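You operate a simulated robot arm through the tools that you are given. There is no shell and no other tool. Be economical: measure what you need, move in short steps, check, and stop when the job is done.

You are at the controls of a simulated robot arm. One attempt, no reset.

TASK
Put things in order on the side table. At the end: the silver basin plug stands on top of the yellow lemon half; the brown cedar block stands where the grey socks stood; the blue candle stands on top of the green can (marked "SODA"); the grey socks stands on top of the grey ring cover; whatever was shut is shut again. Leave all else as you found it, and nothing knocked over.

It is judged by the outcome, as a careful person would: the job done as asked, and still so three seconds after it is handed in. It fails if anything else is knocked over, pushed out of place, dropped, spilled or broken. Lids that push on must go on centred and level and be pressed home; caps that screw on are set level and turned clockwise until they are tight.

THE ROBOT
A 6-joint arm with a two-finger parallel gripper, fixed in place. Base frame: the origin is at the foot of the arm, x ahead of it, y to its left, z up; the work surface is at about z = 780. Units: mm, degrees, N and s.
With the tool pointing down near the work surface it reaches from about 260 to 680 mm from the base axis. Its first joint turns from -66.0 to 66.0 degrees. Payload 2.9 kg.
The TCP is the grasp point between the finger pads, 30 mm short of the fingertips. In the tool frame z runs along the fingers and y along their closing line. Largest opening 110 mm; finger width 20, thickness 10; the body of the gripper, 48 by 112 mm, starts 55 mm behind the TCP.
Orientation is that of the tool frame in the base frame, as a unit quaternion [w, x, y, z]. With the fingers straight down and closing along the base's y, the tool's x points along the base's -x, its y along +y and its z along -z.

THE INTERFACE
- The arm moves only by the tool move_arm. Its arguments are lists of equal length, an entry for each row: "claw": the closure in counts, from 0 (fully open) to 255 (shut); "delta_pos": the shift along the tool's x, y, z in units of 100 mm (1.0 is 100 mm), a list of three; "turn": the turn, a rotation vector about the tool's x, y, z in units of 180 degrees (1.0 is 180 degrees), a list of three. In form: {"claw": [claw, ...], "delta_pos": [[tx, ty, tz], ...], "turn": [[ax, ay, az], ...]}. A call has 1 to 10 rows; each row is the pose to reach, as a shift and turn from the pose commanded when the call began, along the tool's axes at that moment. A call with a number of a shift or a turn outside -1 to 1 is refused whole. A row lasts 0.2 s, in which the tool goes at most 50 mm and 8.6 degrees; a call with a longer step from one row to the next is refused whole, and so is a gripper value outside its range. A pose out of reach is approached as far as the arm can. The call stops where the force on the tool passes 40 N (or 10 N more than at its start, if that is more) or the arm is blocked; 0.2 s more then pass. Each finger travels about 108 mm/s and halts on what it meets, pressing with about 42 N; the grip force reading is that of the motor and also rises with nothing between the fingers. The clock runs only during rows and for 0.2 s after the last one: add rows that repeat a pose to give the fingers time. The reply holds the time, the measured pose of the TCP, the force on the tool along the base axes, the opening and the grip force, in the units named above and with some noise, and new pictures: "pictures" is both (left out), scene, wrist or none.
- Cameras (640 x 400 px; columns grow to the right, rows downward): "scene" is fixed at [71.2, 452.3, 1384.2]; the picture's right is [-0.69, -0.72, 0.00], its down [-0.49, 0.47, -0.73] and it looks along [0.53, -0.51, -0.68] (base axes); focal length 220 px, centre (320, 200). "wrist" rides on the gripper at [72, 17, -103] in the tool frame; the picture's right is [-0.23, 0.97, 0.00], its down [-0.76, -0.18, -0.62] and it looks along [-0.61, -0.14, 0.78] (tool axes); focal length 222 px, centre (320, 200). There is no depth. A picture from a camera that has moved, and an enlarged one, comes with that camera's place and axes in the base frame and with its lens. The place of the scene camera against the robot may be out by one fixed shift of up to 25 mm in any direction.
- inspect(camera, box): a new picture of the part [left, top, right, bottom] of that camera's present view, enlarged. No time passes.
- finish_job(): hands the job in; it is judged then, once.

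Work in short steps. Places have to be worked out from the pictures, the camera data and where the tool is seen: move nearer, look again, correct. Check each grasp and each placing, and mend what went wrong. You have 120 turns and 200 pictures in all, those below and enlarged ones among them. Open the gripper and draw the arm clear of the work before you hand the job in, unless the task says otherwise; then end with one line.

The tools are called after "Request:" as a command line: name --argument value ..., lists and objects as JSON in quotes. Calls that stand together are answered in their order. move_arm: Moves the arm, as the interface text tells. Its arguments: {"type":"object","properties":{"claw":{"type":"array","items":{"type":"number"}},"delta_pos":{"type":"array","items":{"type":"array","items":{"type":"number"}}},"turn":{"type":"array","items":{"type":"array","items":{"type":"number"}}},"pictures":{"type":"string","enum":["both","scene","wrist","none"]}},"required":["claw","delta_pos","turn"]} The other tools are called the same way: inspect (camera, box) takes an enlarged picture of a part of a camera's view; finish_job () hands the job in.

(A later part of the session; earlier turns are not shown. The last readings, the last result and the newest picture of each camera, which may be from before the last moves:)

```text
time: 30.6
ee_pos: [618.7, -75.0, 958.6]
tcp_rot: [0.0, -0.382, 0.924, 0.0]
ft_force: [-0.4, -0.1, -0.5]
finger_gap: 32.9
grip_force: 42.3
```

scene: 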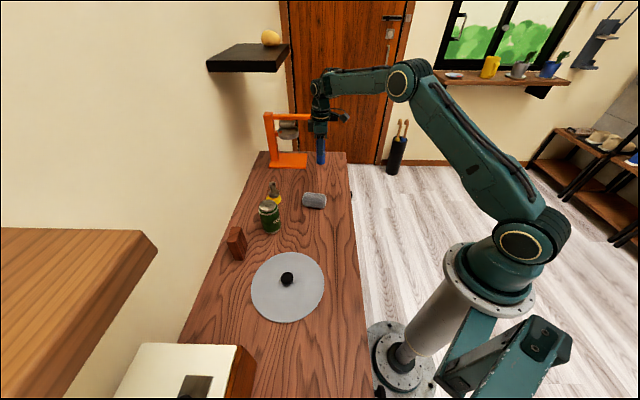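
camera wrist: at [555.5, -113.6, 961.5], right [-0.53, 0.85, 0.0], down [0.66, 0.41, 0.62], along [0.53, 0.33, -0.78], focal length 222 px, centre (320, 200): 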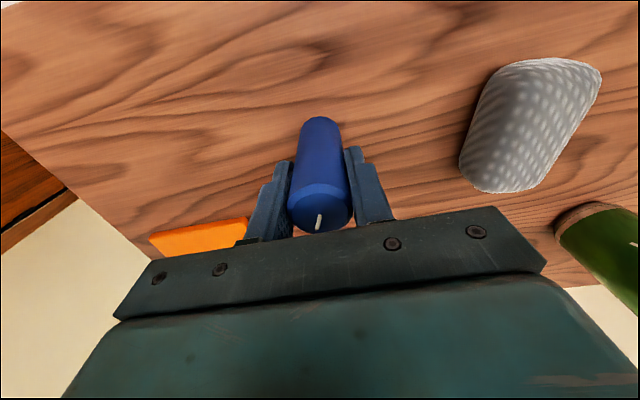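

The candle is held (gap 33, its base 78 mm below TCP). The can top is about z≈890, so I'll raise the candle and carry it gently toward the can near (549,225).

Request:
move_arm --claw '[255, 255, 255, 255, 255, 255, 255, 255, 255, 255]' --delta_pos '[[0, 0, -0.06], [0, 0.03, -0.18], [-0.05, 0.12, -0.32], [-0.12, 0.24, -0.44], [-0.2, 0.38, -0.5], [-0.29, 0.53, -0.5], [-0.39, 0.68, -0.5], [-0.48, 0.83, -0.5], [-0.56, 0.94, -0.5], [-0.6, 1, -0.5]]' --turn '[[0, 0, 0], [0, 0, 0], [0, 0, 0], [0, 0, 0], [0, 0, 0], [0, 0, 0], [0, 0, 0], [0, 0, 0], [0, 0, 0], [0, 0, 0]]' --pictures "none"

Request:
move_arm --claw '[255, 255, 255, 255, 255, 255, 255, 255, 255]' --delta_pos '[[-0.02, 0.05, 0], [-0.08, 0.15, 0], [-0.15, 0.29, 0], [-0.23, 0.44, 0], [-0.31, 0.59, 0], [-0.39, 0.74, 0], [-0.46, 0.87, 0], [-0.5, 0.96, 0], [-0.52, 1, 0]]' --turn '[[0, 0, 0], [0, 0, 0], [0, 0, 0], [0, 0, 0], [0, 0, 0], [0, 0, 0], [0, 0, 0], [0, 0, 0], [0, 0, 0]]'

```text
time: 32.8
ee_pos: [592.4, 39.0, 1008.9]
tcp_rot: [0.0, -0.383, 0.924, 0.0]
ft_force: [-0.7, 0.0, 0.1]
finger_gap: 32.9
grip_force: 42.3
```

```text
time: 34.8
ee_pos: [557.3, 146.2, 1008.1]
tcp_rot: [0.0, -0.383, 0.924, 0.0]
ft_force: [-0.3, -0.4, -0.6]
finger_gap: 32.8
grip_force: 42.5
camera wrist: at [493.9, 106.9, 1112.7], right [-0.53, 0.85, 0.0], down [0.66, 0.41, 0.62], along [0.53, 0.33, -0.78], focal length 222 px, centre (320, 200)
```

scene: 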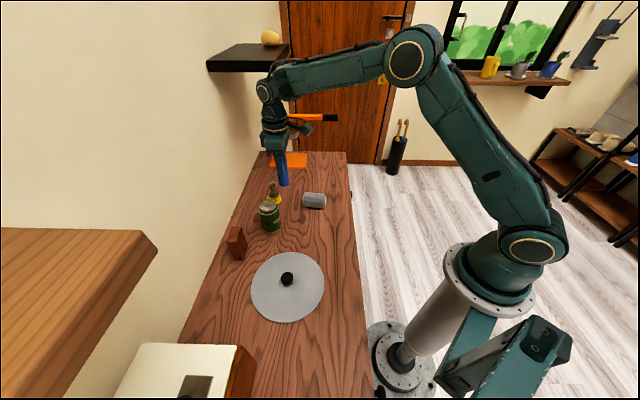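
wrist: 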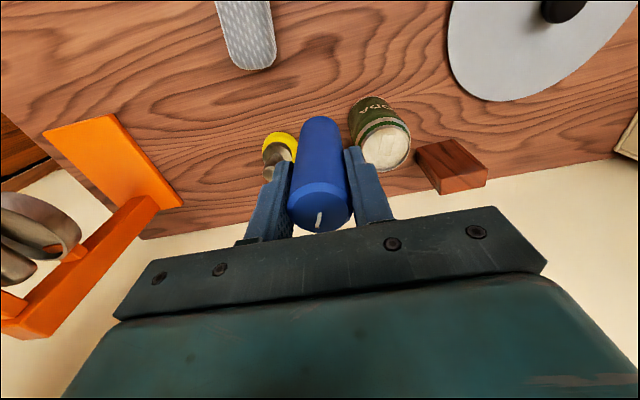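

Request:
inspect --camera "wrist" --box '[330, 80, 500, 210]'

Request:
inspect --camera "scene" --box '[225, 180, 305, 250]'

```text
3.08 times, centred on (415, 145) of wrist
camera zoom: at [493.9, 106.9, 1112.7], right [-0.53, 0.85, 0.0], down [0.66, 0.41, 0.62], along [0.53, 0.33, -0.78], focal length 684 px, centre (28, 369)
```

zoom: 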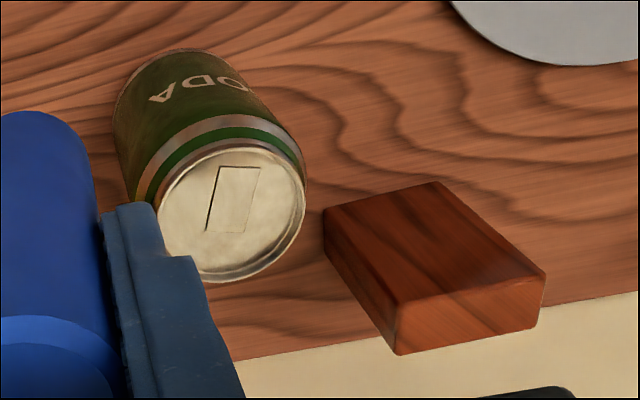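

```text
5.71 times, centred on (265, 215) of scene
camera zoom: at [71.2, 452.3, 1384.2], right [-0.69, -0.72, 0.0], down [-0.49, 0.47, -0.73], along [0.53, -0.51, -0.68], focal length 1254 px, centre (634, 114)
```

zoom: 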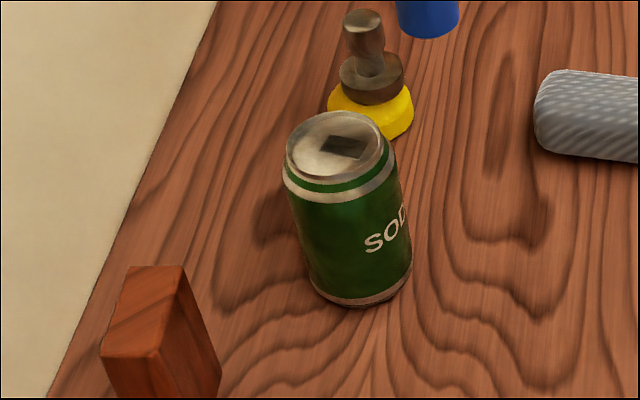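

Both cameras agree: can top centre at (547.5,225.3), z≈889. I'll move the candle above it; its base stays at about 930.

Request:
move_arm --claw '[255, 255, 255, 255, 255, 255, 255]' --delta_pos '[[-0.03, 0.04, 0], [-0.1, 0.13, 0], [-0.2, 0.26, 0], [-0.3, 0.39, 0], [-0.4, 0.51, 0], [-0.47, 0.6, 0], [-0.49, 0.63, 0]]' --turn '[[0, 0, 0], [0, 0, 0], [0, 0, 0], [0, 0, 0], [0, 0, 0], [0, 0, 0], [0, 0, 0]]' --pictures "none"

Request:
inspect --camera "wrist" --box '[220, 80, 420, 240]'

Request:
inspect --camera "scene" --box '[225, 150, 305, 250]'

```text
time: 36.4
ee_pos: [546.6, 225.0, 1008.8]
tcp_rot: [0.001, -0.383, 0.924, 0.0]
ft_force: [0.6, 0.2, 0.0]
finger_gap: 32.8
grip_force: 42.0
```

```text
2.50 times, centred on (320, 160) of wrist
camera zoom: at [483.6, 185.8, 1113.0], right [-0.53, 0.85, 0.0], down [0.66, 0.41, 0.62], along [0.53, 0.33, -0.78], focal length 555 px, centre (320, 300)
```

zoom: 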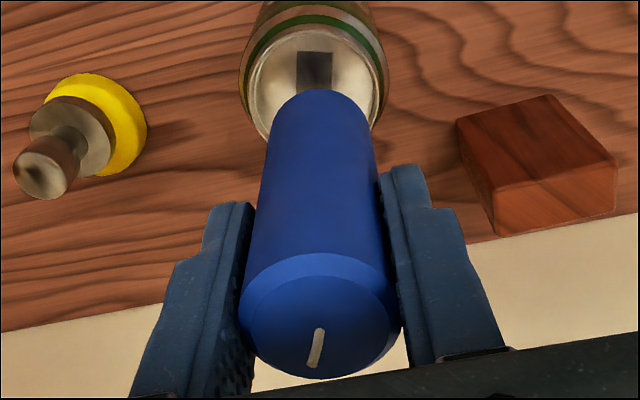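

```text
4.00 times, centred on (265, 200) of scene
camera zoom: at [71.2, 452.3, 1384.2], right [-0.69, -0.72, 0.0], down [-0.49, 0.47, -0.73], along [0.53, -0.51, -0.68], focal length 878 px, centre (540, 200)
```

zoom: 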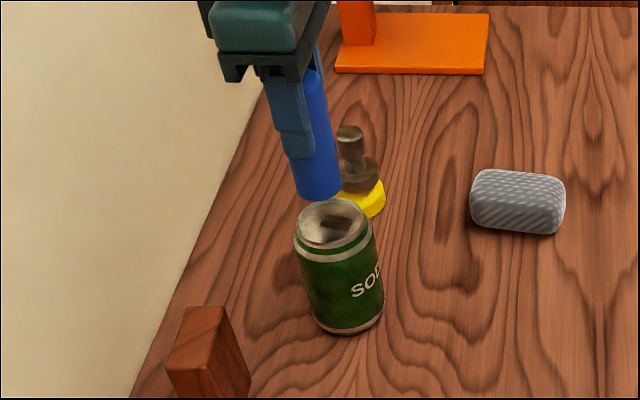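

Aligned within a couple of mm. I'll lower to just above the expected contact and read the force.

Request:
move_arm --claw '[255, 255, 255, 255, 255, 255]' --delta_pos '[[0, 0, 0.05], [0, 0, 0.14], [0, 0, 0.25], [0, 0, 0.34], [0, 0, 0.38], [0, 0, 0.39]]' --turn '[[0, 0, 0], [0, 0, 0], [0, 0, 0], [0, 0, 0], [0, 0, 0], [0, 0, 0]]' --pictures "none"

Request:
inspect --camera "scene" --box '[245, 180, 295, 240]'

Request:
inspect --camera "wrist" --box '[220, 60, 420, 220]'

```text
time: 37.8
ee_pos: [546.8, 226.0, 974.5]
tcp_rot: [0.003, -0.384, 0.923, 0.0]
ft_force: [-6.9, -0.2, 35.0]
finger_gap: 32.6
grip_force: 41.8
```

```text
6.67 times, centred on (270, 210) of scene
camera zoom: at [70.4, 452.0, 1384.3], right [-0.69, -0.72, 0.0], down [-0.49, 0.47, -0.73], along [0.53, -0.51, -0.68], focal length 1463 px, centre (653, 133)
```

zoom: 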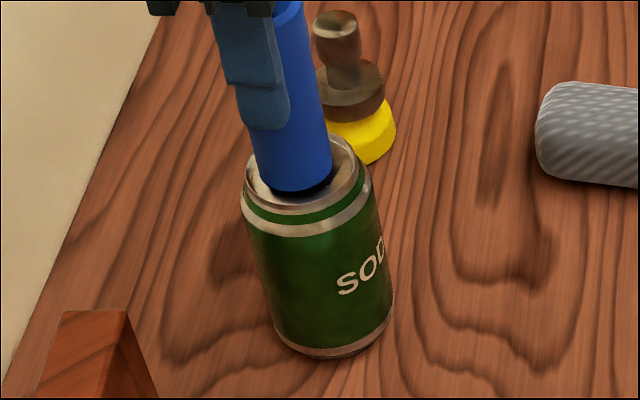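

```text
2.50 times, centred on (320, 140) of wrist
camera zoom: at [483.1, 186.0, 1077.1], right [-0.53, 0.85, 0.0], down [0.66, 0.41, 0.63], along [0.53, 0.33, -0.78], focal length 555 px, centre (320, 350)
```

zoom: 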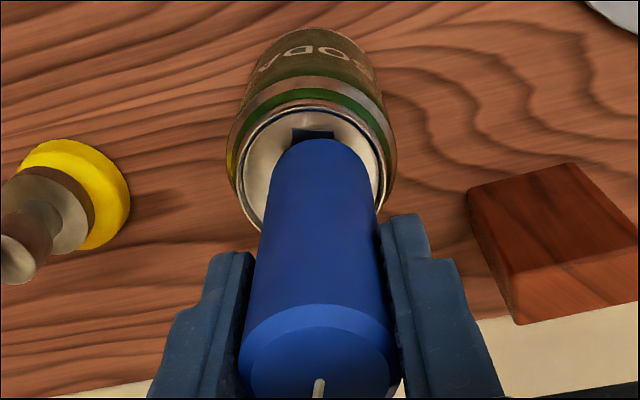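

Contact made (35 N, base ≈896), but the candle is about 5 mm too far in −tool x and 4 mm in +tool y. I'll lift 8 mm, correct, and lower again gently.

Request:
move_arm --claw '[255, 255, 255, 255, 255, 255]' --delta_pos '[[0, 0, -0.06], [0, 0, -0.12], [0.03, -0.02, -0.12], [0.055, -0.04, -0.12], [0.055, -0.04, -0.08], [0.055, -0.04, -0.05]]' --turn '[[0, 0, 0], [0, 0, 0], [0, 0, 0], [0, 0, 0], [0, 0, 0], [0, 0, 0]]' --pictures "none"

Request:
inspect --camera "scene" --box '[245, 180, 295, 240]'

Request:
inspect --camera "wrist" --box '[220, 60, 420, 220]'

```text
time: 39.2
ee_pos: [545.4, 217.1, 975.1]
tcp_rot: [0.001, -0.383, 0.924, 0.001]
ft_force: [-1.0, 0.2, 3.4]
finger_gap: 33.1
grip_force: 42.1
```

```text
6.67 times, centred on (270, 210) of scene
camera zoom: at [71.1, 452.2, 1384.2], right [-0.69, -0.72, 0.0], down [-0.49, 0.47, -0.73], along [0.53, -0.51, -0.68], focal length 1463 px, centre (653, 133)
```

zoom: 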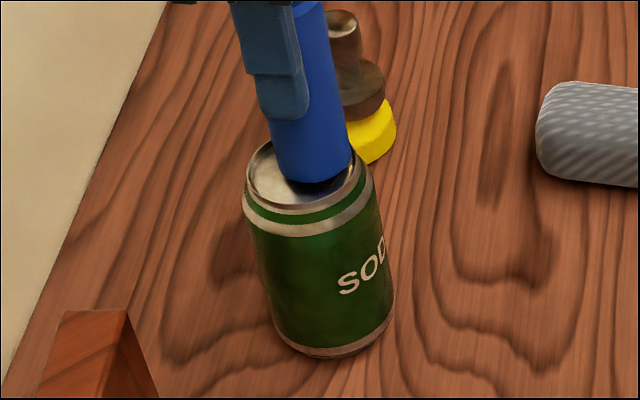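

```text
2.50 times, centred on (320, 140) of wrist
camera zoom: at [482.5, 177.7, 1078.8], right [-0.53, 0.85, 0.0], down [0.66, 0.41, 0.62], along [0.53, 0.33, -0.78], focal length 555 px, centre (320, 350)
```

zoom: 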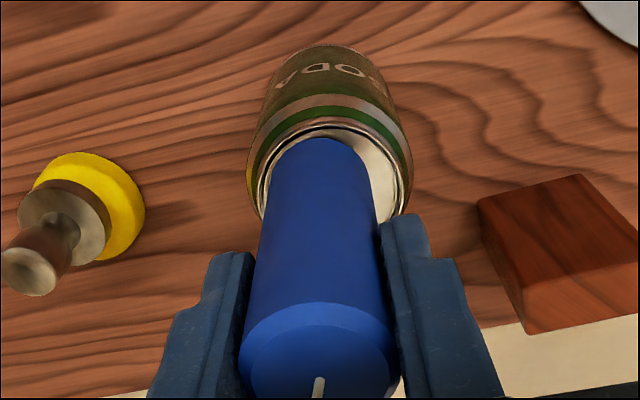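

Light contact now, but it overshot: about 3 mm in −tool y and 2 mm in +tool x. I'll lift a little and correct.

Request:
move_arm --claw '[255, 255, 255, 255, 255]' --delta_pos '[[0, 0, -0.05], [-0.01, 0.015, -0.05], [-0.02, 0.03, -0.05], [-0.02, 0.03, -0.02], [-0.02, 0.03, 0]]' --turn '[[0, 0, 0], [0, 0, 0], [0, 0, 0], [0, 0, 0], [0, 0, 0]]' --pictures "none"

Request:
inspect --camera "scene" --box '[245, 180, 295, 240]'

Request:
inspect --camera "wrist" --box '[220, 60, 420, 220]'

```text
time: 40.4
ee_pos: [545.2, 220.5, 975.6]
tcp_rot: [0.001, -0.383, 0.924, 0.0]
ft_force: [-1.2, 0.8, 4.6]
finger_gap: 32.6
grip_force: 41.8
```

```text
6.67 times, centred on (270, 210) of scene
camera zoom: at [71.1, 452.2, 1384.2], right [-0.69, -0.72, 0.0], down [-0.49, 0.47, -0.73], along [0.53, -0.51, -0.68], focal length 1463 px, centre (653, 133)
```

zoom: 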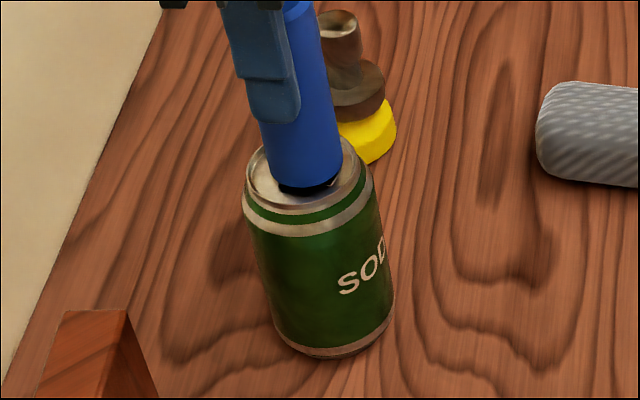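

```text
2.50 times, centred on (320, 140) of wrist
camera zoom: at [482.4, 182.1, 1079.1], right [-0.53, 0.85, 0.0], down [0.66, 0.41, 0.62], along [0.53, 0.33, -0.78], focal length 555 px, centre (320, 350)
```

zoom: 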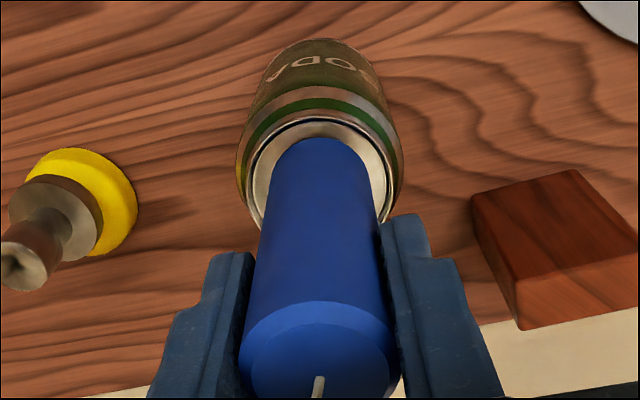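

Centred in both views with 4.6 N contact. I'll release slowly.

Request:
move_arm --claw '[230, 205, 185, 165, 120, 60, 0]' --delta_pos '[[0, 0, 0], [0, 0, 0], [0, 0, 0], [0, 0, 0], [0, 0, 0], [0, 0, 0], [0, 0, 0]]' --turn '[[0, 0, 0], [0, 0, 0], [0, 0, 0], [0, 0, 0], [0, 0, 0], [0, 0, 0], [0, 0, 0]]' --pictures "wrist"

Request:
inspect --camera "scene" --box '[225, 140, 325, 250]'

```text
time: 42.0
ee_pos: [544.7, 220.5, 974.0]
tcp_rot: [0.0, -0.383, 0.924, 0.0]
ft_force: [-0.7, 0.4, -0.4]
finger_gap: 109.9
grip_force: 0.0
camera wrist: at [482.4, 182.0, 1078.4], right [-0.53, 0.85, 0.0], down [0.66, 0.41, 0.62], along [0.53, 0.33, -0.78], focal length 222 px, centre (320, 200)
```

wrist: 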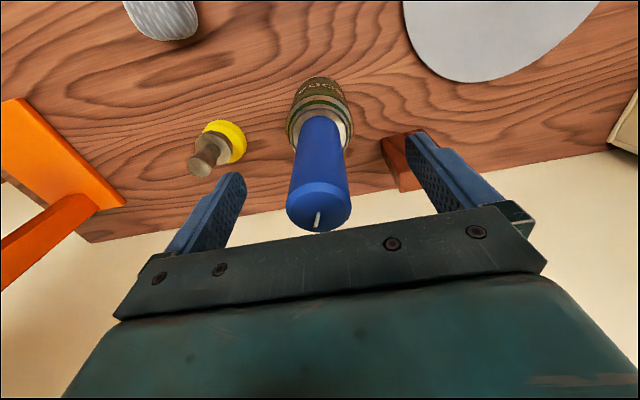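

```text
3.64 times, centred on (275, 195) of scene
camera zoom: at [71.2, 452.3, 1384.2], right [-0.69, -0.72, 0.0], down [-0.49, 0.47, -0.73], along [0.53, -0.51, -0.68], focal length 798 px, centre (484, 218)
```

zoom: 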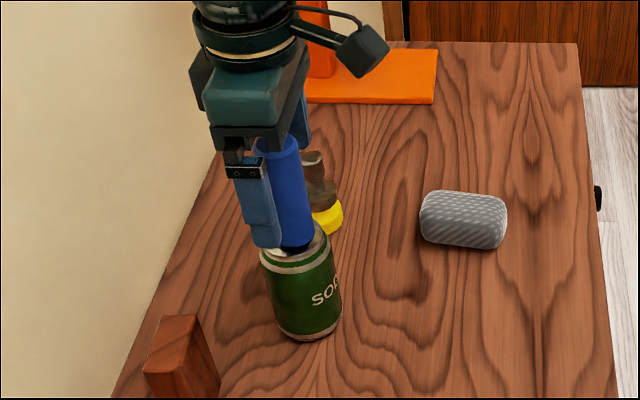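

The candle stands on the can. I'll rise 100 mm straight, then travel toward the socks near (536,38).

Request:
move_arm --claw '[0, 0, 0, 0, 0, 0, 0, 0]' --delta_pos '[[0, 0, -0.15], [0, 0, -0.45], [0, 0, -0.8], [0, 0, -1], [0.3, -0.3, -1], [0.6, -0.6, -1], [0.85, -0.85, -1], [1, -1, -1]]' --turn '[[0, 0, 0], [0, 0, 0], [0, 0, 0], [0, 0, 0], [0, 0, 0], [0, 0, 0], [0, 0, 0], [0, 0, 0]]' --pictures "none"

Request:
move_arm --claw '[0, 0, 0, 0]' --delta_pos '[[0.18, -0.12, 0.3], [0.36, -0.24, 0.6], [0.36, -0.24, 0.9], [0.36, -0.24, 1]]' --turn '[[0, 0, 0], [0, 0, 0], [0, 0, 0], [0, 0, 0]]'

Request:
inspect --camera "scene" --box '[240, 150, 340, 250]'

Request:
inspect --camera "wrist" --box '[220, 40, 420, 200]'

```text
time: 43.8
ee_pos: [545.3, 78.7, 1076.0]
tcp_rot: [0.0, -0.383, 0.924, 0.0]
ft_force: [0.2, -0.1, -0.3]
finger_gap: 110.1
grip_force: 0.2
```

```text
time: 44.8
ee_pos: [537.6, 38.9, 974.5]
tcp_rot: [0.0, -0.382, 0.924, 0.0]
ft_force: [0.0, -0.1, -1.2]
finger_gap: 109.7
grip_force: 0.0
camera wrist: at [473.4, -0.8, 1078.3], right [-0.53, 0.85, 0.0], down [0.66, 0.41, 0.62], along [0.53, 0.33, -0.78], focal length 222 px, centre (320, 200)
```

scene: 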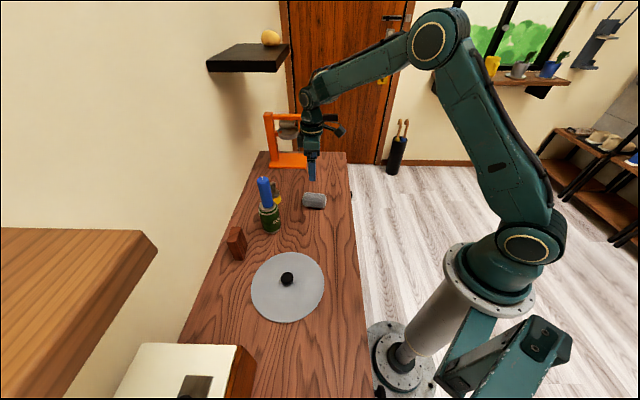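
wrist: 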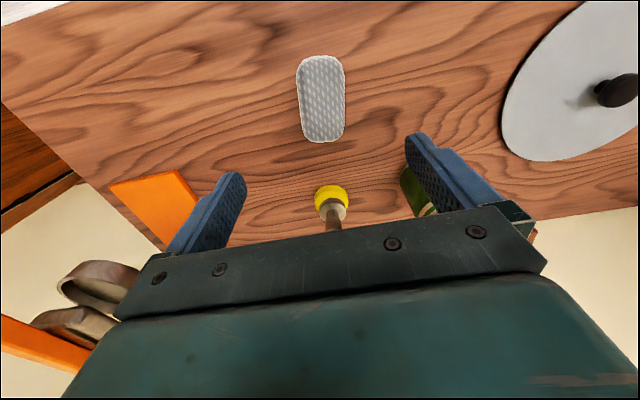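

```text
4.00 times, centred on (290, 200) of scene
camera zoom: at [71.2, 452.3, 1384.2], right [-0.69, -0.72, 0.0], down [-0.49, 0.47, -0.73], along [0.53, -0.51, -0.68], focal length 878 px, centre (440, 200)
```

zoom: 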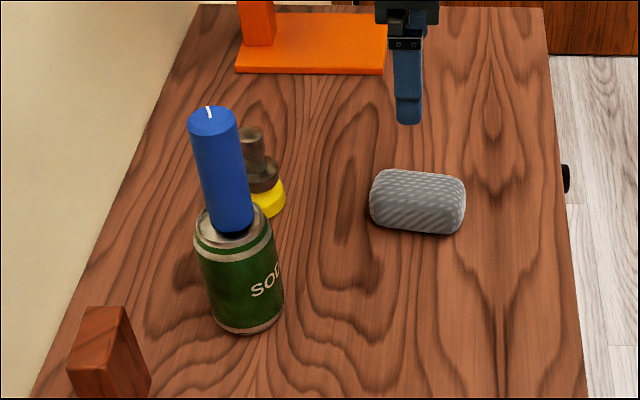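

```text
2.50 times, centred on (320, 120) of wrist
camera zoom: at [473.4, -0.8, 1078.3], right [-0.53, 0.85, 0.0], down [0.66, 0.41, 0.62], along [0.53, 0.33, -0.78], focal length 555 px, centre (320, 400)
```

zoom: 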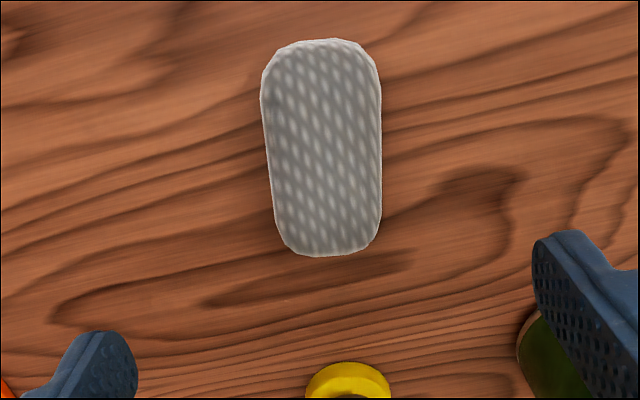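

Everything is in order. The socks are centred near (535,41), about 95×56 mm, with their long axis at about 37°; I'll rotate 8° to match and drop to z≈895 for a finer look.

Request:
move_arm --claw '[0, 0, 0]' --delta_pos '[[0, 0.01, 0.3], [0, 0.03, 0.6], [0, 0.03, 0.8]]' --turn '[[0, 0, 0.023], [0, 0, 0.047], [0, 0, 0.047]]' --pictures "none"

Request:
inspect --camera "wrist" --box '[160, 40, 480, 240]'

```text
time: 45.6
ee_pos: [533.3, 39.9, 894.3]
tcp_rot: [0.0, -0.313, 0.95, 0.0]
ft_force: [0.1, 0.5, -0.3]
finger_gap: 109.9
grip_force: 0.2
```

```text
2.00 times, centred on (320, 140) of wrist
camera zoom: at [465.9, 11.0, 997.4], right [-0.4, 0.92, 0.0], down [0.72, 0.31, 0.62], along [0.57, 0.25, -0.78], focal length 444 px, centre (320, 320)
```

zoom: 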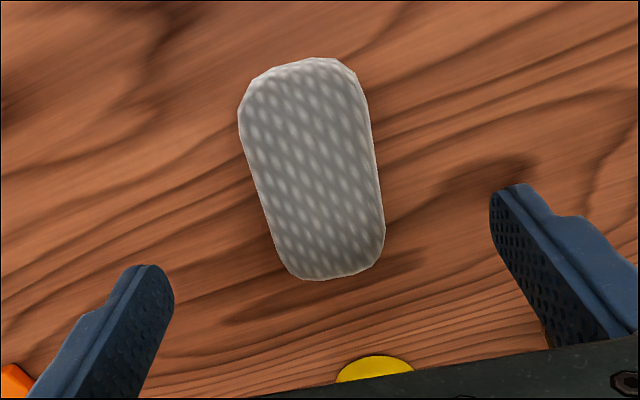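

The socks' axis is about 36°, matching the tool, with centre (535,43) and width about 50 mm. I'll descend to z=815 and grip across the width.

Request:
move_arm --claw '[0, 0, 0, 60, 110, 160, 255, 255, 255]' --delta_pos '[[-0.03, 0.015, 0.3], [-0.03, 0.015, 0.6], [-0.03, 0.015, 0.79], [-0.03, 0.015, 0.79], [-0.03, 0.015, 0.79], [-0.03, 0.015, 0.79], [-0.03, 0.015, 0.79], [-0.03, 0.015, 0.79], [-0.03, 0.015, 0.79]]' --turn '[[0, 0, 0], [0, 0, 0], [0, 0, 0], [0, 0, 0], [0, 0, 0], [0, 0, 0], [0, 0, 0], [0, 0, 0], [0, 0, 0]]' --pictures "wrist"

Request:
move_arm --claw '[255, 255, 255, 255, 255, 255, 255]' --delta_pos '[[0, 0, -0.04], [0, 0, -0.12], [0, 0, -0.22], [0, 0, -0.34], [0, 0, -0.46], [0, 0, -0.56], [0, 0, -0.6]]' --turn '[[0, 0, 0], [0, 0, 0], [0, 0, 0], [0, 0, 0], [0, 0, 0], [0, 0, 0], [0, 0, 0]]'

Request:
inspect --camera "scene" --box '[240, 150, 360, 250]'

```text
time: 47.6
ee_pos: [536.7, 42.3, 817.7]
tcp_rot: [0.0, -0.313, 0.95, 0.0]
ft_force: [0.1, -0.8, 0.5]
finger_gap: 50.9
grip_force: 42.1
camera wrist: at [467.9, 13.2, 920.1], right [-0.4, 0.92, 0.0], down [0.72, 0.31, 0.62], along [0.57, 0.25, -0.78], focal length 222 px, centre (320, 200)
```

wrist: 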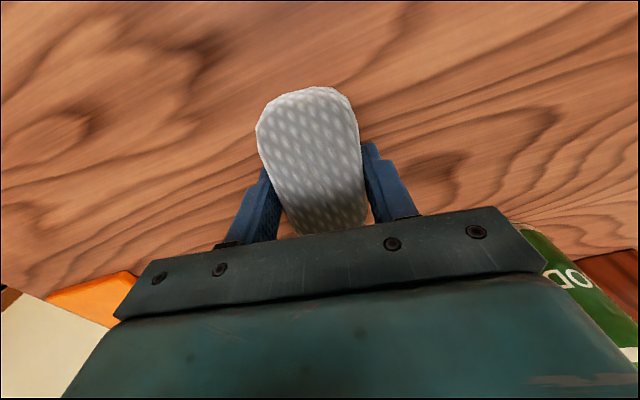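

```text
time: 49.2
ee_pos: [535.8, 42.7, 876.7]
tcp_rot: [0.0, -0.313, 0.95, 0.0]
ft_force: [-0.9, 0.8, -0.2]
finger_gap: 51.2
grip_force: 41.9
camera wrist: at [468.0, 13.2, 980.0], right [-0.4, 0.92, 0.0], down [0.72, 0.31, 0.62], along [0.57, 0.25, -0.78], focal length 222 px, centre (320, 200)
```

scene: 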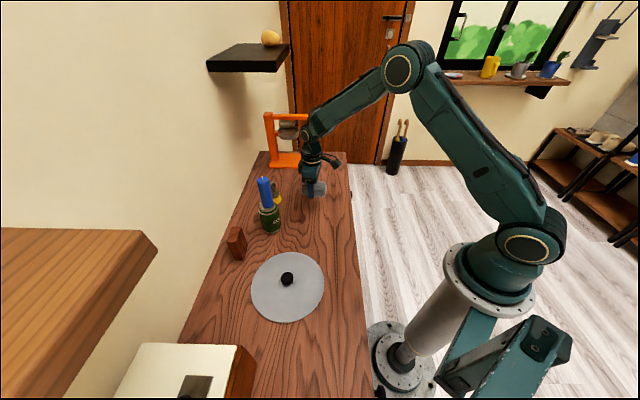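
wrist: 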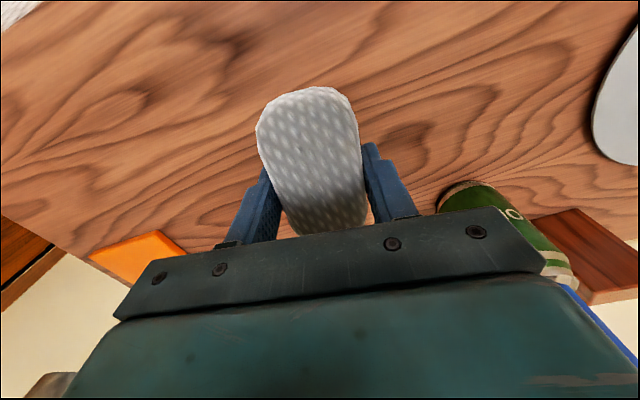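

```text
4.00 times, centred on (300, 200) of scene
camera zoom: at [71.2, 452.3, 1384.2], right [-0.69, -0.72, 0.0], down [-0.49, 0.47, -0.73], along [0.53, -0.51, -0.68], focal length 878 px, centre (400, 200)
```

zoom: 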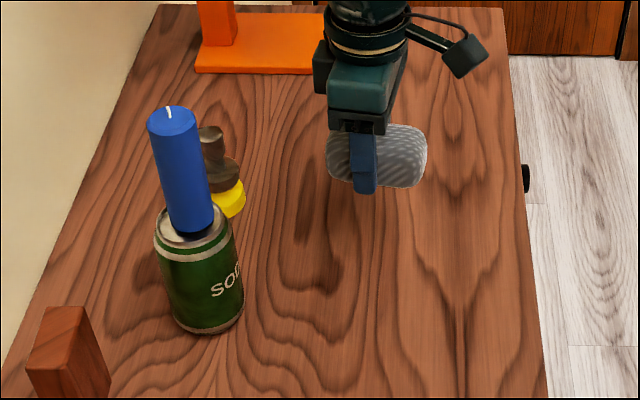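

The socks are held (gap 51, base 37.5 mm below TCP); they stood at about (533,39). I'll carry them gently toward the ring cover.

Request:
move_arm --claw '[255, 255, 255, 255, 255, 255, 255, 255]' --delta_pos '[[0, 0.05, 0], [0, 0.15, 0], [0, 0.3, 0], [0, 0.47, 0], [0, 0.65, 0], [0, 0.82, 0], [0, 0.94, 0], [0, 1, 0]]' --turn '[[0, 0, 0], [0, 0, 0], [0, 0, 0], [0, 0, 0], [0, 0, 0], [0, 0, 0], [0, 0, 0], [0, 0, 0]]' --pictures "none"

Request:
move_arm --claw '[255, 255, 255, 255, 255, 255, 255, 255]' --delta_pos '[[0, 0.05, 0], [0, 0.15, 0], [0, 0.3, 0], [0, 0.45, 0], [0, 0.6, 0], [0, 0.72, 0], [0, 0.78, 0], [0, 0.8, 0]]' --turn '[[0, 0, 0], [0, 0, 0], [0, 0, 0], [0, 0, 0], [0, 0, 0], [0, 0, 0], [0, 0, 0], [0, 0, 0]]'

```text
time: 51.0
ee_pos: [476.1, 124.5, 875.7]
tcp_rot: [0.0, -0.314, 0.949, 0.0]
ft_force: [0.7, -0.8, -0.5]
finger_gap: 51.2
grip_force: 41.7
```

```text
time: 52.8
ee_pos: [428.4, 187.1, 876.0]
tcp_rot: [0.0, -0.313, 0.95, 0.0]
ft_force: [-0.3, -0.1, -0.6]
finger_gap: 51.2
grip_force: 42.9
camera wrist: at [360.4, 158.1, 979.1], right [-0.4, 0.92, 0.0], down [0.72, 0.31, 0.62], along [0.57, 0.25, -0.78], focal length 222 px, centre (320, 200)
```

scene: 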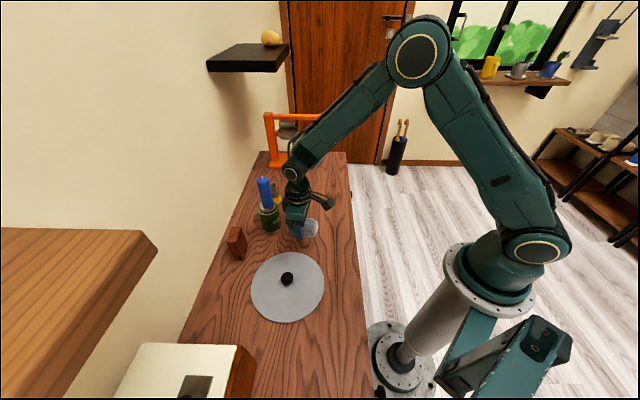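
wrist: 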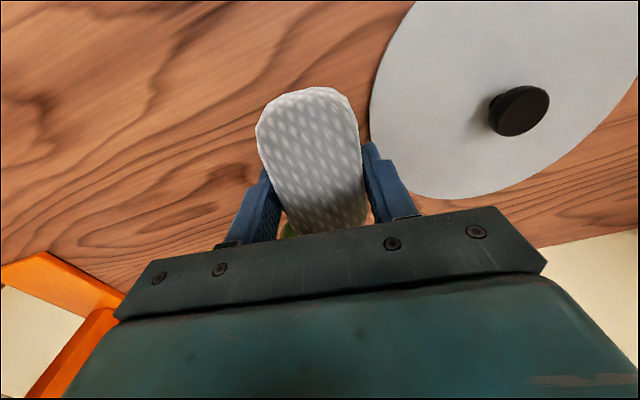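

The cover is centred near (350,314), R≈101, knob radius about 17. I'll bring the socks over the flat part, about 66 mm from centre on the near (−tool y) side.

Request:
move_arm --claw '[255, 255, 255, 255, 255, 255, 255, 255]' --delta_pos '[[-0.01, 0.05, 0], [-0.04, 0.15, 0], [-0.08, 0.3, 0], [-0.12, 0.47, 0], [-0.16, 0.63, 0], [-0.19, 0.75, 0.05], [-0.21, 0.81, 0.12], [-0.21, 0.83, 0.15]]' --turn '[[0, 0, 0], [0, 0, 0], [0, 0, 0], [0, 0, 0], [0, 0, 0], [0, 0, 0], [0, 0, 0], [0, 0, 0]]'

Request:
inspect --camera "scene" --box '[230, 210, 350, 330]'

```text
time: 54.6
ee_pos: [397.1, 265.9, 861.5]
tcp_rot: [0.0, -0.313, 0.95, 0.0]
ft_force: [0.3, -0.4, -0.4]
finger_gap: 50.9
grip_force: 42.2
camera wrist: at [328.4, 237.4, 964.3], right [-0.4, 0.92, 0.0], down [0.72, 0.31, 0.62], along [0.57, 0.25, -0.78], focal length 222 px, centre (320, 200)
```

scene: 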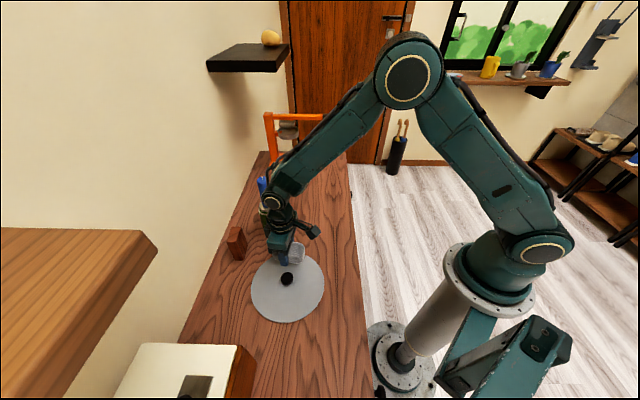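
wrist: 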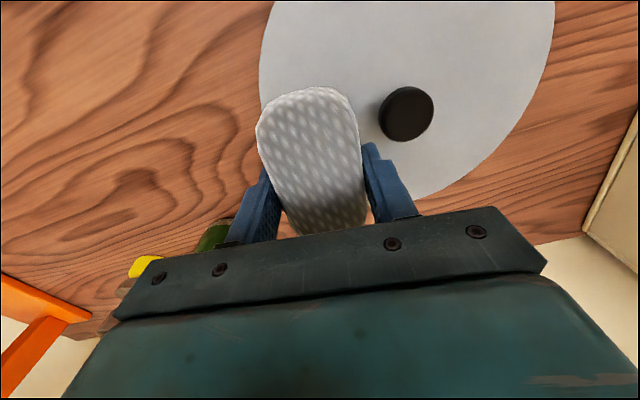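

```text
3.33 times, centred on (290, 270) of scene
camera zoom: at [71.2, 452.3, 1384.2], right [-0.69, -0.72, 0.0], down [-0.49, 0.47, -0.73], along [0.53, -0.51, -0.68], focal length 732 px, centre (420, -33)
```

zoom: 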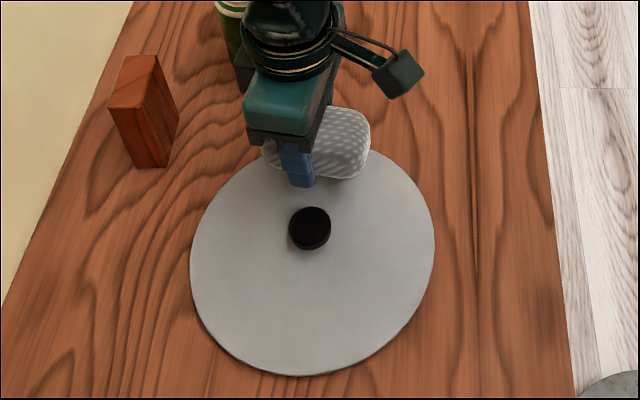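

Clearance from the knob looks about 15 mm. I'll lower gently until the socks meet the plate.

Request:
move_arm --claw '[255, 255, 255, 255, 255, 255, 255]' --delta_pos '[[0, 0, 0.05], [0, 0, 0.14], [0, 0, 0.24], [0, 0, 0.32], [0, 0, 0.36], [0, 0, 0.38], [0, 0, 0.39]]' --turn '[[0, 0, 0], [0, 0, 0], [0, 0, 0], [0, 0, 0], [0, 0, 0], [0, 0, 0], [0, 0, 0]]' --pictures "wrist"

Request:
inspect --camera "scene" --box '[230, 210, 350, 330]'

```text
time: 55.9
ee_pos: [395.3, 268.4, 829.4]
tcp_rot: [0.001, -0.314, 0.949, 0.001]
ft_force: [-1.5, -1.2, 7.7]
finger_gap: 51.2
grip_force: 41.5
stopped in row 6: the force on the tool passed its limit (the readings are from after the stop); the commanded pose is now the measured one
camera wrist: at [328.1, 237.9, 932.3], right [-0.4, 0.92, 0.0], down [0.72, 0.31, 0.62], along [0.57, 0.25, -0.78], focal length 222 px, centre (320, 200)
```

wrist: 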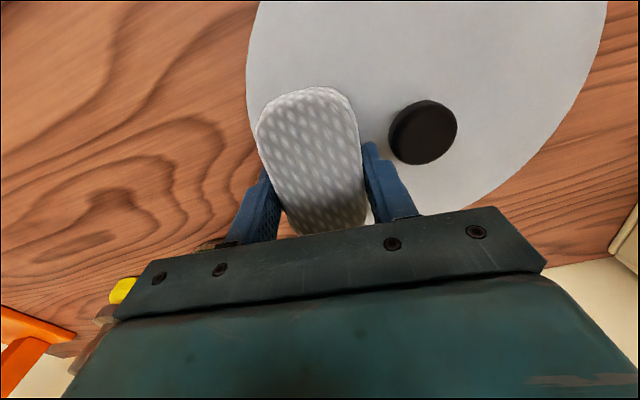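

```text
3.33 times, centred on (290, 270) of scene
camera zoom: at [71.1, 452.2, 1384.2], right [-0.69, -0.72, 0.0], down [-0.49, 0.47, -0.73], along [0.53, -0.51, -0.68], focal length 732 px, centre (420, -33)
```

zoom: 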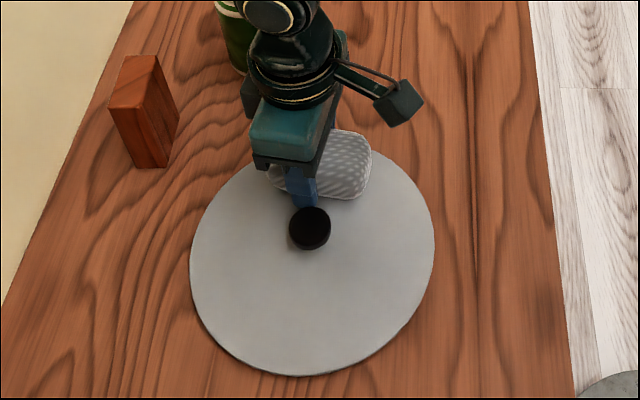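

Contact at TCP z≈829 means the plate top is near 792. The inner finger is only about 8 mm from the knob, so I'll lift 6 mm, move 5 mm outward and set down again.

Request:
move_arm --claw '[255, 255, 255, 255, 255, 255]' --delta_pos '[[0, 0, -0.04], [0, -0.01, -0.07], [0, -0.03, -0.07], [0, -0.06, -0.06], [0, -0.06, -0.03], [0, -0.06, -0.01]]' --turn '[[0, 0, 0], [0, 0, 0], [0, 0, 0], [0, 0, 0], [0, 0, 0], [0, 0, 0]]' --pictures "none"

Request:
inspect --camera "wrist" --box '[220, 60, 480, 240]'

Request:
inspect --camera "scene" --box '[260, 210, 330, 270]'

```text
time: 57.3
ee_pos: [400.5, 262.3, 828.9]
tcp_rot: [-0.001, -0.314, 0.949, 0.0]
ft_force: [-0.1, 1.3, -0.3]
finger_gap: 51.4
grip_force: 41.3
```

```text
2.22 times, centred on (350, 150) of wrist
camera zoom: at [331.6, 233.4, 932.4], right [-0.4, 0.92, 0.0], down [0.72, 0.31, 0.62], along [0.57, 0.25, -0.78], focal length 494 px, centre (253, 311)
```

zoom: 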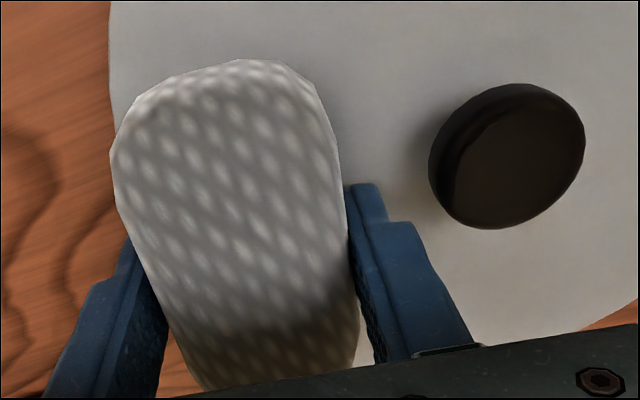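

```text
6.67 times, centred on (295, 240) of scene
camera zoom: at [71.2, 452.3, 1384.2], right [-0.69, -0.72, 0.0], down [-0.49, 0.47, -0.73], along [0.53, -0.51, -0.68], focal length 1463 px, centre (487, -67)
```

zoom: 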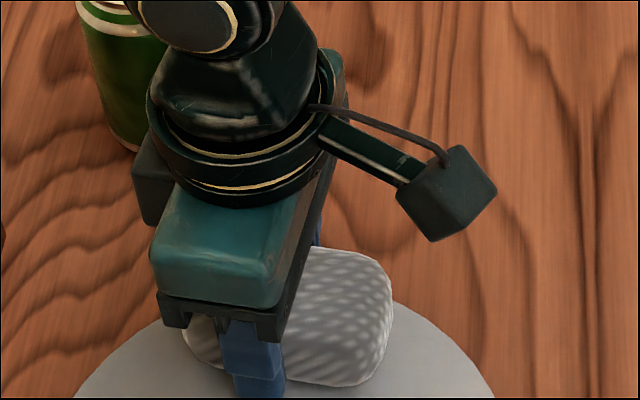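

No contact now at 829, so the earlier touch was probably the finger against the knob. With more clearance, I'll lower further in small steps.

Request:
move_arm --claw '[255, 255, 255, 255, 255]' --delta_pos '[[0, 0, 0.015], [0, 0, 0.03], [0, 0, 0.045], [0, 0, 0.06], [0, 0, 0.06]]' --turn '[[0, 0, 0], [0, 0, 0], [0, 0, 0], [0, 0, 0], [0, 0, 0]]' --pictures "none"

Request:
inspect --camera "wrist" --box '[220, 60, 480, 240]'

Request:
inspect --camera "scene" --box '[240, 210, 340, 330]'

```text
time: 58.0
ee_pos: [399.0, 264.0, 828.5]
tcp_rot: [0.001, -0.314, 0.95, 0.0]
ft_force: [-2.4, -2.0, 7.7]
finger_gap: 51.4
grip_force: 41.9
stopped in row 3: the force on the tool passed its limit (the readings are from after the stop); the commanded pose is now the measured one
```

```text
2.22 times, centred on (350, 150) of wrist
camera zoom: at [331.8, 233.8, 932.1], right [-0.4, 0.92, 0.0], down [0.72, 0.31, 0.63], along [0.57, 0.25, -0.78], focal length 494 px, centre (253, 311)
```

zoom: 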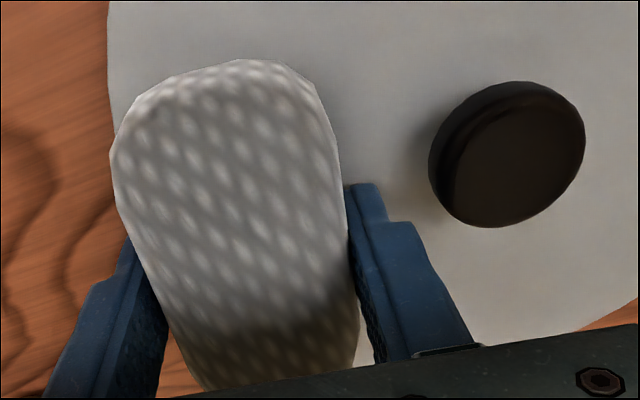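

```text
3.33 times, centred on (290, 270) of scene
camera zoom: at [71.1, 452.2, 1384.2], right [-0.69, -0.72, 0.0], down [-0.49, 0.47, -0.73], along [0.53, -0.51, -0.68], focal length 732 px, centre (420, -33)
```

zoom: 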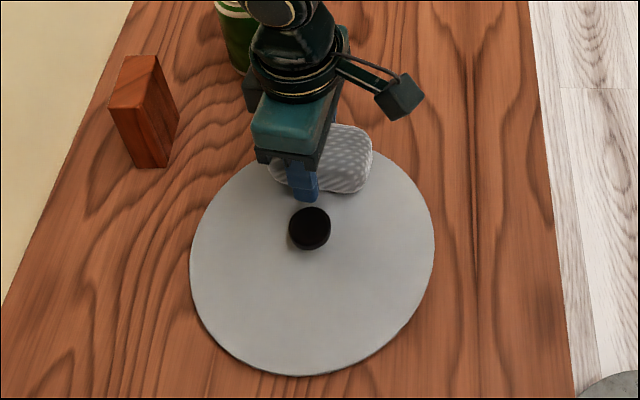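

Firm contact at the same height (plate top ≈791), with the finger clear of the knob by about 13 mm. I'll release with a limited opening.

Request:
move_arm --claw '[130, 120, 110, 100, 100, 100]' --delta_pos '[[0, 0, 0], [0, 0, 0], [0, 0, 0], [0, 0, 0], [0, 0, 0], [0, 0, 0]]' --turn '[[0, 0, 0], [0, 0, 0], [0, 0, 0], [0, 0, 0], [0, 0, 0], [0, 0, 0]]' --pictures "none"

Request:
inspect --camera "wrist" --box '[220, 60, 480, 240]'

```text
time: 59.4
ee_pos: [399.7, 263.4, 827.3]
tcp_rot: [0.0, -0.314, 0.95, 0.0]
ft_force: [0.3, -0.5, 0.2]
finger_gap: 67.0
grip_force: 0.1
```

```text
2.22 times, centred on (350, 150) of wrist
camera zoom: at [331.9, 233.8, 931.6], right [-0.4, 0.92, 0.0], down [0.72, 0.31, 0.63], along [0.57, 0.25, -0.78], focal length 494 px, centre (253, 311)
```

zoom: 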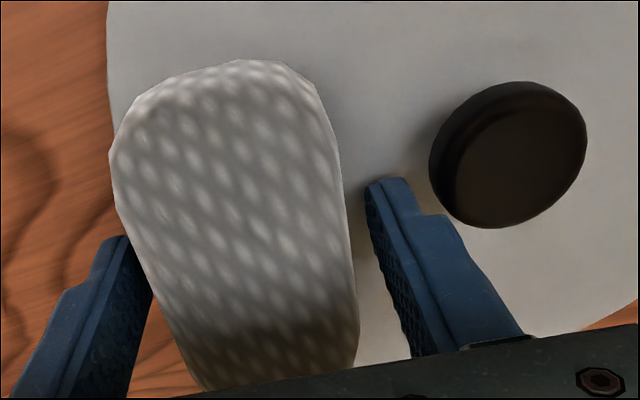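

Released, and the socks stay put. I'll rise straight up 100 mm and check.

Request:
move_arm --claw '[100, 100, 100, 100, 100]' --delta_pos '[[0, 0, -0.08], [0, 0, -0.25], [0, 0, -0.5], [0, 0, -0.75], [0, 0, -1]]' --turn '[[0, 0, 0], [0, 0, 0], [0, 0, 0], [0, 0, 0], [0, 0, 0]]'

Request:
inspect --camera "scene" --box '[230, 200, 350, 330]'

```text
time: 60.6
ee_pos: [401.4, 262.4, 928.5]
tcp_rot: [0.001, -0.314, 0.949, 0.0]
ft_force: [0.5, 1.0, 0.4]
finger_gap: 66.8
grip_force: 0.1
camera wrist: at [332.0, 232.7, 1032.3], right [-0.4, 0.92, 0.0], down [0.72, 0.31, 0.62], along [0.57, 0.25, -0.78], focal length 222 px, centre (320, 200)
```

scene: 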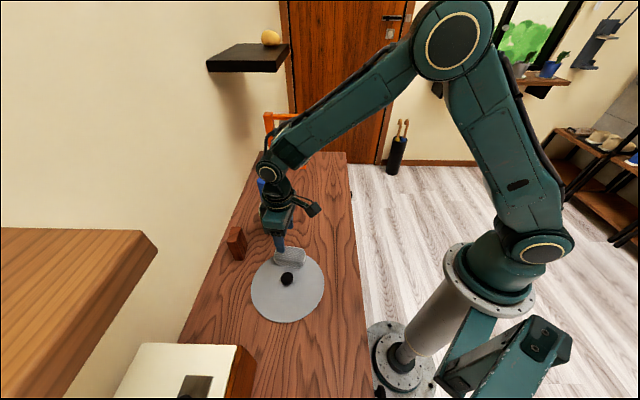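
wrist: 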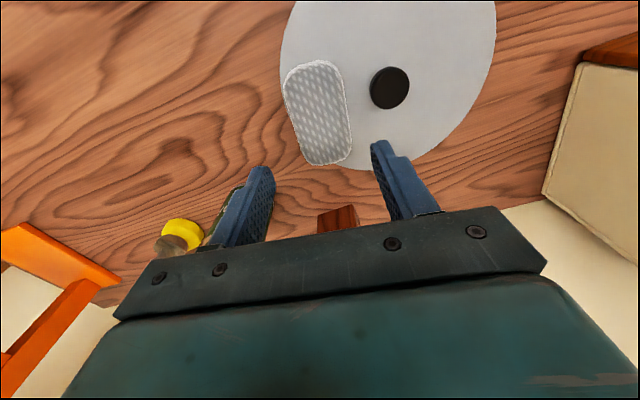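

```text
3.08 times, centred on (290, 265) of scene
camera zoom: at [71.2, 452.3, 1384.2], right [-0.69, -0.72, 0.0], down [-0.49, 0.47, -0.73], along [0.53, -0.51, -0.68], focal length 675 px, centre (412, 0)
```

zoom: 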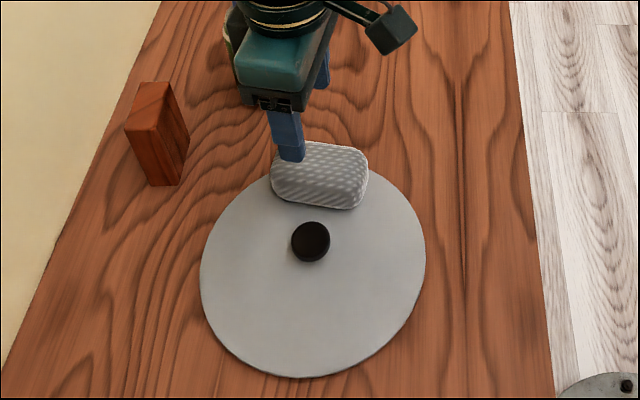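

The socks rest on the cover; I'll zoom to see how close they are to its edge.

Request:
inspect --camera "wrist" --box '[260, 0, 510, 190]'

```text
2.11 times, centred on (385, 95) of wrist
camera zoom: at [332.0, 232.7, 1032.3], right [-0.4, 0.92, 0.0], down [0.72, 0.31, 0.62], along [0.57, 0.25, -0.78], focal length 468 px, centre (183, 421)
```

zoom: 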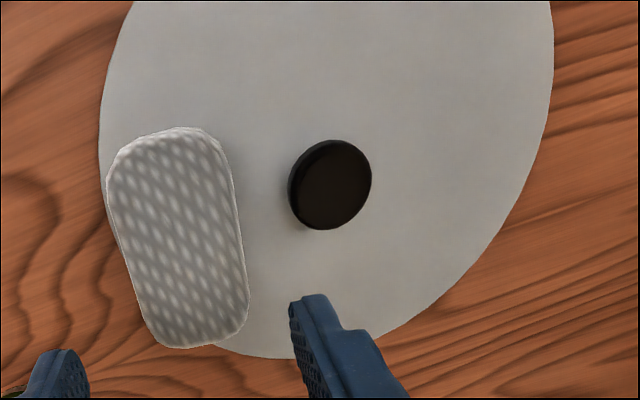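

The socks' centre is well inside the cover, with only a rounded corner near the rim, so that's stable. The cedar block looks like 26×55×90 mm at about (531,354), long side parallel to the wall; I'll move toward it, back at 45° yaw.

Request:
move_arm --claw '[60, 0, 0, 0, 0]' --delta_pos '[[-0.2, 0, -0.2], [-0.45, 0, -0.4], [-0.7, 0, -0.4], [-0.9, 0, -0.4], [-0.9, 0, -0.4]]' --turn '[[0, 0, -0.02], [0, 0, -0.047], [0, 0, -0.047], [0, 0, -0.047], [0, 0, -0.047]]'

Request:
inspect --camera "wrist" --box '[240, 60, 440, 220]'

```text
time: 61.8
ee_pos: [471.4, 317.2, 967.7]
tcp_rot: [0.0, -0.383, 0.924, 0.0]
ft_force: [0.6, -0.1, 0.1]
finger_gap: 110.0
grip_force: 0.1
camera wrist: at [408.5, 278.4, 1071.8], right [-0.53, 0.85, 0.0], down [0.66, 0.41, 0.62], along [0.53, 0.33, -0.78], focal length 222 px, centre (320, 200)
```

scene: 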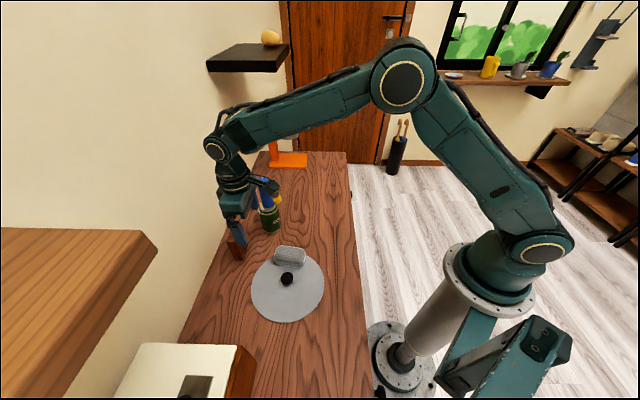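
wrist: 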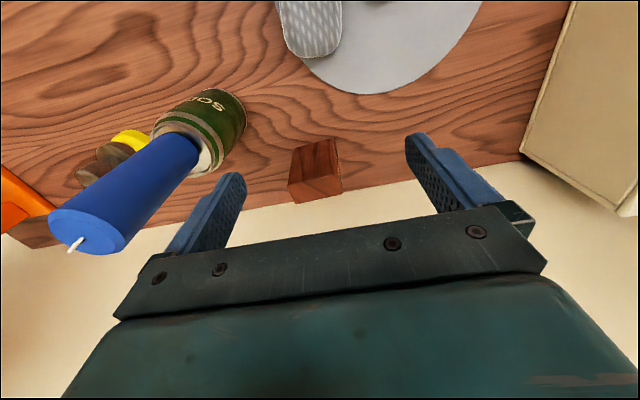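

```text
2.50 times, centred on (340, 140) of wrist
camera zoom: at [408.5, 278.4, 1071.8], right [-0.53, 0.85, 0.0], down [0.66, 0.41, 0.62], along [0.53, 0.33, -0.78], focal length 555 px, centre (270, 350)
```

zoom: 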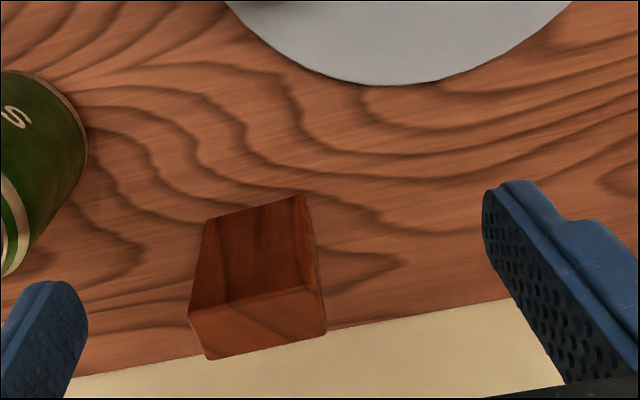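

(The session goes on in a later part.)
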